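You operate a simulated robot arm through the tools that you are given. There is no shell and no other tool. Be economical: measure what you need, move in short steps, check, and stop when the job is done.

Carry out the task below with a simulated robot arm. There is one attempt and no reset: what you move stays moved.

TASK
Press the hold key two times.
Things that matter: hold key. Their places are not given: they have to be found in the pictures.

It is judged by the outcome, as a careful person would: the job done as asked, and still so three seconds after it is handed in. It fails if anything else is knocked over, pushed out of place, dropped, spilled or broken.

THE ROBOT
A 6-joint arm with a two-finger parallel gripper, fixed in place. Base frame: the origin is at the foot of the arm, x ahead of it, y to its left, z up. Lengths are in mm, angles in degrees, forces in N, time in s.
Its first joint turns from -66.0 to 66.0 degrees. Payload 2.9 kg.
Tool frame: the origin (TCP) lies between the finger pads and is the grasp point; the fingertips stand 30 mm ahead of it; z points along the fingers, y is the line along which they close. The gripper opens to 110 mm. The fingers are 20 mm wide and 10 mm thick; the gripper's body (48 by 112 mm) begins 55 mm behind the TCP.
Orientation is told as [roll, pitch, yaw] about the base's x, y, z axes, in that order, counted from this pose: with the fingers straight down and closing along the base's y, the tool's x points along the base's -x, its y along +y and its z along -z.

THE INTERFACE
- The arm moves only by the tool step_arm. Its argument "series" is a list of rows, each a list of 3 entries, a list of its own where there are three numbers: the shift along the tool's x, y, z in mm, then the turn, a rotation vector about the tool's x, y, z in degrees, then the finger opening in mm, from 0 to 110. In form: [[[x, y, z], [ax, ay, az], jaw], ...]. A call has 1 to 20 rows; each row is the pose to reach, as a shift and turn from the pose commanded when the call began, along the tool's axes at that moment. A row lasts 0.2 s, in which the tool goes at most 50 mm and 8.6 degrees; a call with a longer step from one row to the next is refused whole, and so is a gripper value outside its range. A pose out of reach is approached as far as the arm can. The call stops where the force on the tool passes 40 N (or 10 N more than at its start, if that is more) or the arm is blocked; 0.2 s more then pass. The fingers move at their own pace (about 108 mm/s each) and stop on an object; they squeeze with about 22 N. The grip force told is the motor's: it shows also when the fingers shut on nothing. Time passes only in rows, and 0.2 s behind the last, so rows that repeat a pose let the fingers close. It gives the time, the measured TCP pose, the force on the tool (base axes), the opening and the grip force at its end, in the units of the frame above (readings bear some noise).
- Cameras (640 x 400 px; columns grow to the right, rows downward): "scene" is fixed at [42.8, 419.4, 1407.8]; the picture's right is [-0.96, -0.28, 0.00], its down [-0.11, 0.36, -0.93] and it looks along [0.26, -0.89, -0.38] (base axes); focal length 320 px, centre (320, 200). "wrist" rides on the gripper at [-36, 0, -57] in the tool frame; the picture's right is [0.00, -1.00, 0.00], its down [0.97, 0.00, -0.24] and it looks along [0.24, 0.00, 0.97] (tool axes); focal length 218 px, centre (320, 200).
- camera(camera): a new picture of that camera. No time passes.
- point_at(camera, pixels): for up to 12 pixels [column, row] of the newest picture of that camera ("zoom" is the newest enlarged one), the place [x, y, z] in the base frame of the surface seen there, good to about 2 mm, but the place of the scene camera against the robot may be out by one fixed shift of up to 12 mm in any direction. No time passes.
- zoom(camera, box): a new picture of the part [left, top, right, bottom] of that camera's present view, enlarged. No time passes.
- hand_in(): hands the job in; it is judged then, once.

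Work in short steps. Measure before you move; look again where a grasp or a placing could have gone wrong, and mend it. You have 60 turns and 22 pictures in all, the two below and enlarged ones among them. Open the gripper and draw the arm clear of the work before you hand the job in, unless the task says otherwise; then end with one line.

The tools are called after "Emit:" as name(argument=value, ...) on one line, values as JSON. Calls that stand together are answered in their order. step_arm: Moves the arm, as the interface text tells. Its arguments: {"type":"object","properties":{"series":{"type":"array"}},"required":["series"]} The other tools are called the same way: camera (camera) takes a picture; point_at (camera, pixels) gives the place of the surface under pixels of a picture; zoom (camera, box) takes an enlarged picture of a part of a camera's view; hand_in () hands the job in.

At the start:

```text
time: 0.0
tool_pos: [369.1, -300.8, 1136.2]
ee_rot: [0.0, 0.0, 0.0]
wrist_force: [1.1, 0.3, 0.1]
opening: 110.1
grip_force: 0.0
```

scene: 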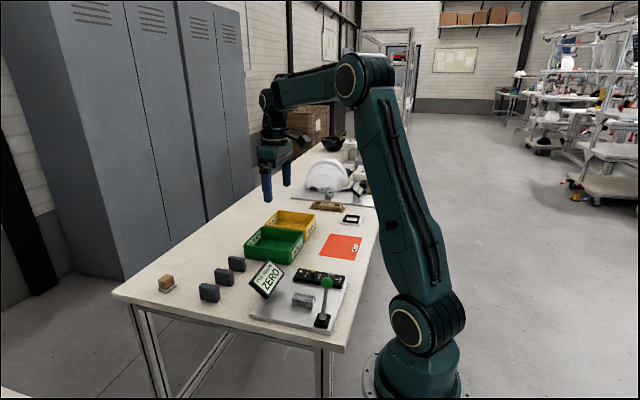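
wrist: 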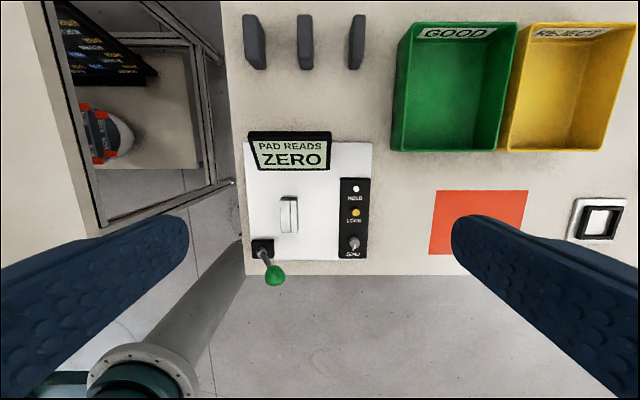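

The wrist view shows a gauge panel with a black box of keys around (354,218). I'll enlarge it to read the labels.

Emit:
zoom(camera="wrist", box=[240, 120, 400, 280])

Emit:
point_at(camera="wrist", pixels=[[355, 189], [355, 213], [354, 243], [346, 189], [364, 189], [355, 198], [289, 215], [265, 246], [275, 275], [330, 133], [310, 190], [354, 228]])

```text
2.50 times, centred on (320, 200) of wrist
```

zoom: 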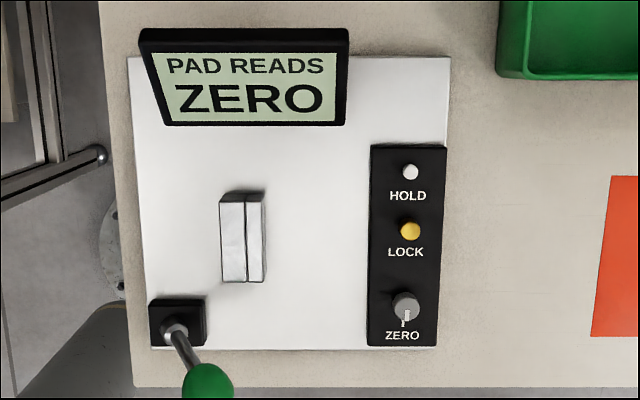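

```text
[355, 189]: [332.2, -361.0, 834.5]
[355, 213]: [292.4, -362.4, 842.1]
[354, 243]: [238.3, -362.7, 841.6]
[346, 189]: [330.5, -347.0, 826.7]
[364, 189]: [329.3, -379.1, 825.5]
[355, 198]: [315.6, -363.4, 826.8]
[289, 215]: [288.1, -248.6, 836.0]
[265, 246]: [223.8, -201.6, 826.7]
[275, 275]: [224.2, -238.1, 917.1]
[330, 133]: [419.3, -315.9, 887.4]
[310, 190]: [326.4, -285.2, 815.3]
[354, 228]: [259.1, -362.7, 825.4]
```

HOLD is the white key at wrist (356,189), about [332,-361,834]. I'll close the fingers, move above it, and come partway down. I'm also measuring the display's top edge for clearance.

Emit:
point_at(camera="zoom", pixels=[[410, 172], [406, 168], [414, 176], [145, 34], [345, 34], [340, 120], [150, 120], [410, 230], [435, 172], [385, 172]])

Emit:
step_arm(series=[[[10, -15, 20], [0, 0, 0], 60], [[20, -30, 50], [0, 0, 0], 0], [[30, -45, 80], [0, 0, 0], 0], [[37, -60, 110], [0, 0, 0], 0], [[37, -60, 130], [0, 0, 0], 0], [[37, -60, 130], [0, 0, 0], 0], [[37, -60, 130], [0, 0, 0], 0]])

Emit:
camera(camera="wrist")

```text
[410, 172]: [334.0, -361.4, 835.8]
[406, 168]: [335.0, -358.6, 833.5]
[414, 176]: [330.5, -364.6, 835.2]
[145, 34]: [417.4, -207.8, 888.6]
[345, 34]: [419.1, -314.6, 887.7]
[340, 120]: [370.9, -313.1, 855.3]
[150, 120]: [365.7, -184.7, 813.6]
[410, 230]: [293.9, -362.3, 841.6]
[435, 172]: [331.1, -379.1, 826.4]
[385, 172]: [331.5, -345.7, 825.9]
```

```text
time: 1.6
tool_pos: [332.0, -359.9, 1006.8]
ee_rot: [0.1, 0.0, -0.1]
wrist_force: [0.5, -0.4, -0.3]
opening: 0.0
grip_force: 21.9
```

```text
18 pictures are left
```

wrist: 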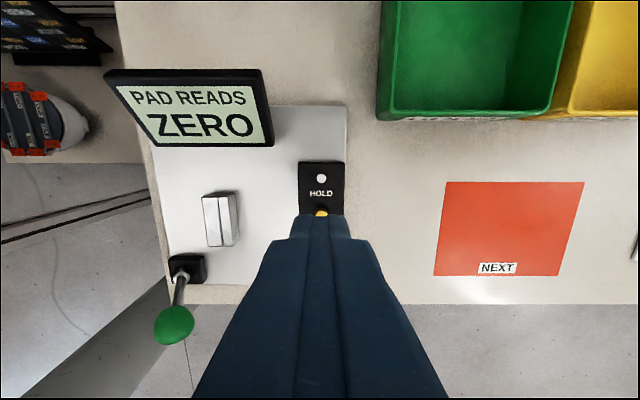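

Fingers are closed and the key is visible at (321,179). I'll re-measure it from here.

Emit:
point_at(camera="wrist", pixels=[[321, 178], [321, 175], [321, 182], [317, 178], [325, 178], [310, 178], [333, 178], [321, 167]])

Emit:
zoom(camera="wrist", box=[280, 150, 360, 230])

```text
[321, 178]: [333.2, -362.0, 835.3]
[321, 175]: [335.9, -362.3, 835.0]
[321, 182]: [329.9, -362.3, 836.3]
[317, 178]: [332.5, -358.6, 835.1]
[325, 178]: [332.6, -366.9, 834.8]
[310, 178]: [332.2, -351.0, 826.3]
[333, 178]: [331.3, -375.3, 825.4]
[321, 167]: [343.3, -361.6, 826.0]
```

```text
5.00 times, centred on (320, 190) of wrist
```

zoom: 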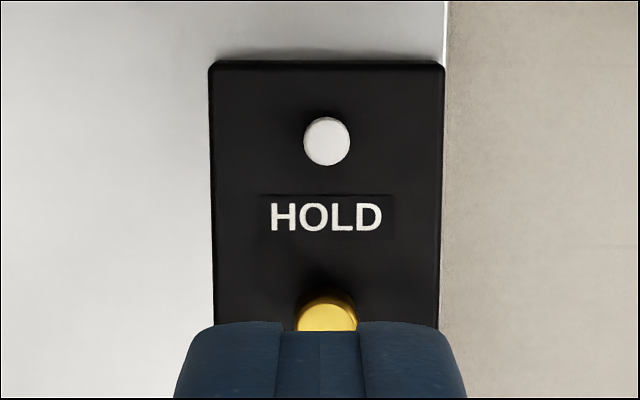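

Key top is at [332.7,-362.3,835] and the tips are at z≈977. I'll descend to about 12 mm above it.

Emit:
step_arm(series=[[[-0.5, -2.3, 35], [0, 0, 0], 0], [[-0.5, -2.3, 70], [0, 0, 0], 0], [[-0.5, -2.3, 100], [0, 0, 0], 0], [[-0.5, -2.3, 120], [0, 0, 0], 0], [[-0.5, -2.3, 130], [0, 0, 0], 0], [[-0.5, -2.3, 130], [0, 0, 0], 0]])

Emit:
camera(camera="wrist")

Emit:
zoom(camera="scene", box=[240, 230, 360, 330])

```text
time: 3.0
tool_pos: [331.2, -362.4, 876.3]
ee_rot: [0.0, 0.1, 0.1]
wrist_force: [-0.5, -0.1, 0.0]
opening: 0.2
grip_force: 22.1
```

```text
16 pictures are left
```

wrist: 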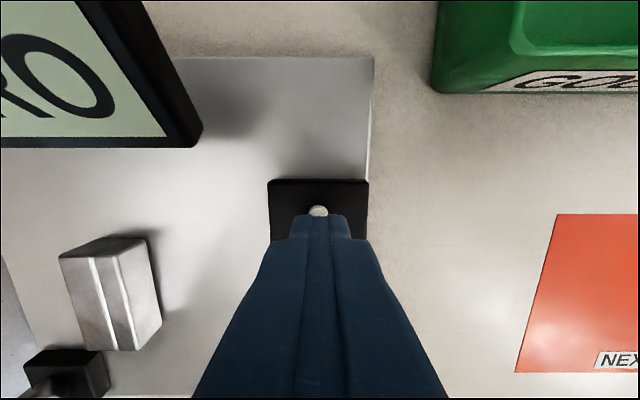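

```text
4.00 times, centred on (300, 280) of scene
```

zoom: 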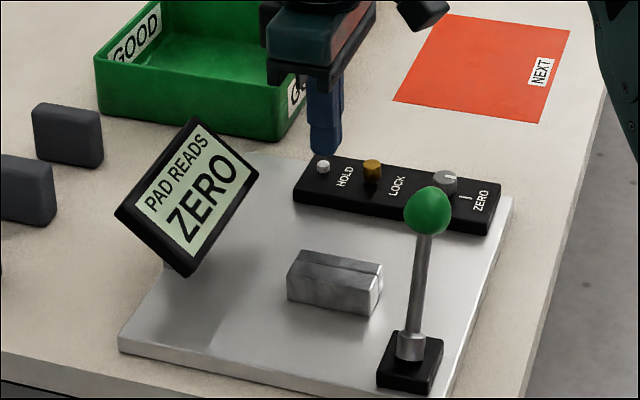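

Tips are about 11 mm above the key, aligned. I'll press slowly in 1 mm steps and read the force while still down.

Emit:
step_arm(series=[[[-1.3, 0, 6], [0, 0, 0], 0], [[-1.3, 0, 9], [0, 0, 0], 0], [[-1.3, 0, 10], [0, 0, 0], 0], [[-1.3, 0, 11], [0, 0, 0], 0], [[-1.3, 0, 12], [0, 0, 0], 0], [[-1.3, 0, 13], [0, 0, 0], 0], [[-1.3, 0, 14], [0, 0, 0], 0]])

Emit:
zoom(camera="scene", box=[240, 230, 360, 330])

```text
time: 4.6
tool_pos: [332.1, -363.7, 861.7]
ee_rot: [0.0, 0.0, 0.0]
wrist_force: [0.3, -1.1, 0.7]
opening: 0.0
grip_force: 22.3
```

```text
4.00 times, centred on (300, 280) of scene
```

zoom: 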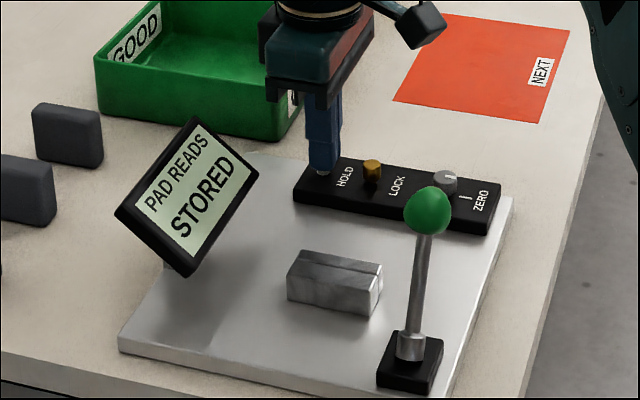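

The display changed to STORED, so press one registered, with the tips about 3 mm into the key. I'll lift 12 mm to release it and look.

Emit:
step_arm(series=[[[0, 0, -4], [0, 0, 0], 0], [[0, 0, -12], [0, 0, 0], 0], [[0, 0, -12], [0, 0, 0], 0], [[0, 0, -12], [0, 0, 0], 0]])

Emit:
zoom(camera="scene", box=[240, 230, 360, 330])

```text
time: 5.6
tool_pos: [332.7, -361.8, 875.5]
ee_rot: [0.0, 0.0, 0.0]
wrist_force: [0.5, -0.1, 0.1]
opening: 0.1
grip_force: 21.4
```

```text
4.00 times, centred on (300, 280) of scene
```

zoom: 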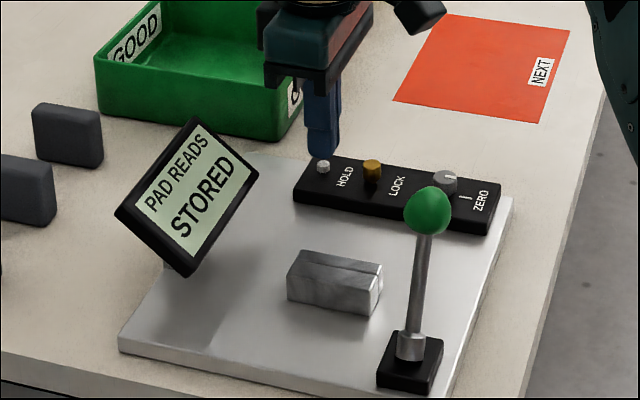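

The key has sprung back and STORED remains. Now the second press, to the same depth.

Emit:
step_arm(series=[[[0, 0, 5], [0, 0, 0], 0], [[0, 0, 8], [0, 0, 0], 0], [[0, 0, 9], [0, 0, 0], 0], [[0, 0, 10], [0, 0, 0], 0], [[0, 0, 11], [0, 0, 0], 0], [[0, 0, 12], [0, 0, 0], 0], [[0, 0, 12.3], [0, 0, 0], 0]])

Emit:
zoom(camera="scene", box=[240, 230, 360, 330])

```text
time: 7.2
tool_pos: [333.0, -363.4, 862.2]
ee_rot: [0.0, 0.0, 0.0]
wrist_force: [0.9, -0.6, 0.7]
opening: 0.0
grip_force: 21.9
```

```text
4.00 times, centred on (300, 280) of scene
```

zoom: 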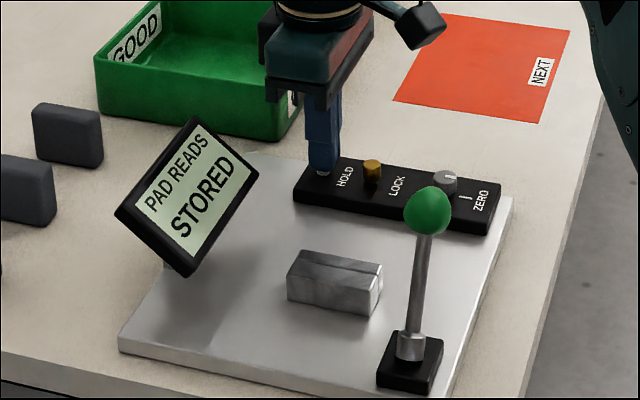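

The tips are at the first press's depth but STORED looks the same for both presses. I'll go 1 mm deeper without releasing, so the second press is certain, and then retreat.

Emit:
step_arm(series=[[[0, 0, 0.5], [0, 0, 0], 0], [[0, 0, 1], [0, 0, 0], 0], [[0, 0, 1], [0, 0, 0], 0]])

Emit:
zoom(camera="scene", box=[270, 255, 310, 285])

```text
time: 8.0
tool_pos: [333.5, -362.9, 860.8]
ee_rot: [0.0, 0.1, 0.0]
wrist_force: [-2.3, -1.0, 1.6]
opening: 0.0
grip_force: 21.6
```

```text
13.33 times, centred on (290, 270) of scene
```

zoom: 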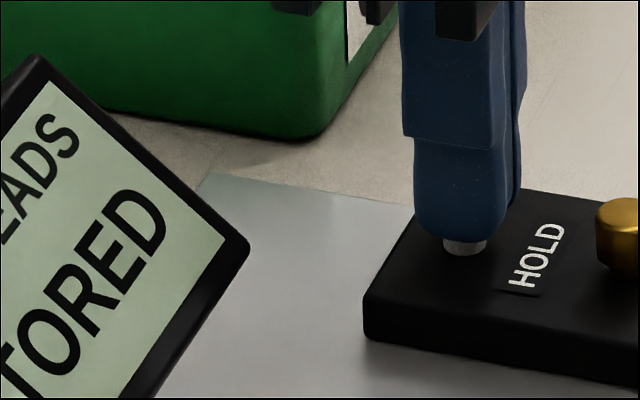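

The key is clearly depressed. I'll retreat straight up, opening the fingers once high.

Emit:
step_arm(series=[[[0, 0, -5], [0, 0, 0], 0], [[0, 0, -20], [0, 0, 0], 0], [[0, 0, -60], [0, 0, 0], 0], [[0, 0, -105], [0, 0, 0], 0], [[0, 0, -150], [0, 0, 0], 0], [[0, 0, -190], [0, 0, 0], 40], [[0, 0, -220], [0, 0, 0], 80], [[0, 0, -220], [0, 0, 0], 110], [[0, 0, -220], [0, 0, 0], 110]])

Emit:
camera(camera="scene")

Emit:
zoom(camera="scene", box=[240, 230, 360, 330])

```text
time: 10.0
tool_pos: [334.5, -363.7, 1081.3]
ee_rot: [0.0, 0.0, -0.1]
wrist_force: [0.1, 1.1, 0.1]
opening: 110.2
grip_force: 0.1
```

```text
10 pictures are left
```

scene: 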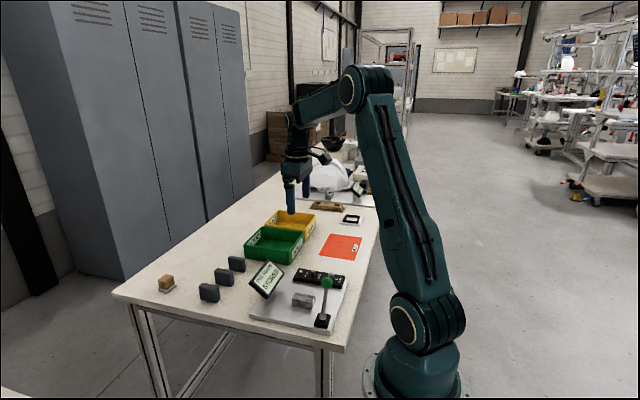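

```text
4.00 times, centred on (300, 280) of scene
```

zoom: 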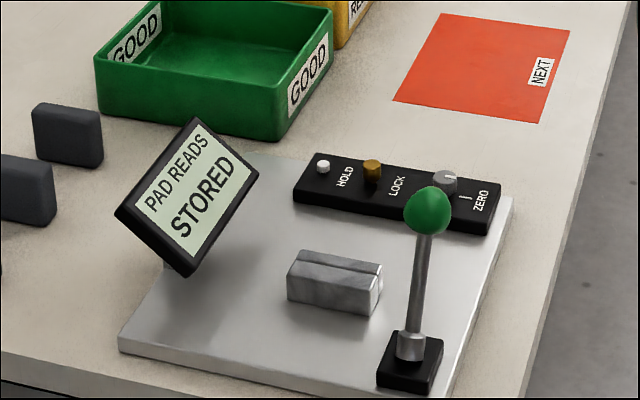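

The key is up, nothing else has moved, and the arm is clear with the gripper open, so I'm handing in.

Emit:
hand_in()

```text
The job is handed in.
```

I pressed the hold key twice, releasing it fully in between. The display changed to STORED on the first press and showed no separate sign of the second, but the key was visibly pushed down, deeper than the first time. Nothing else was moved.
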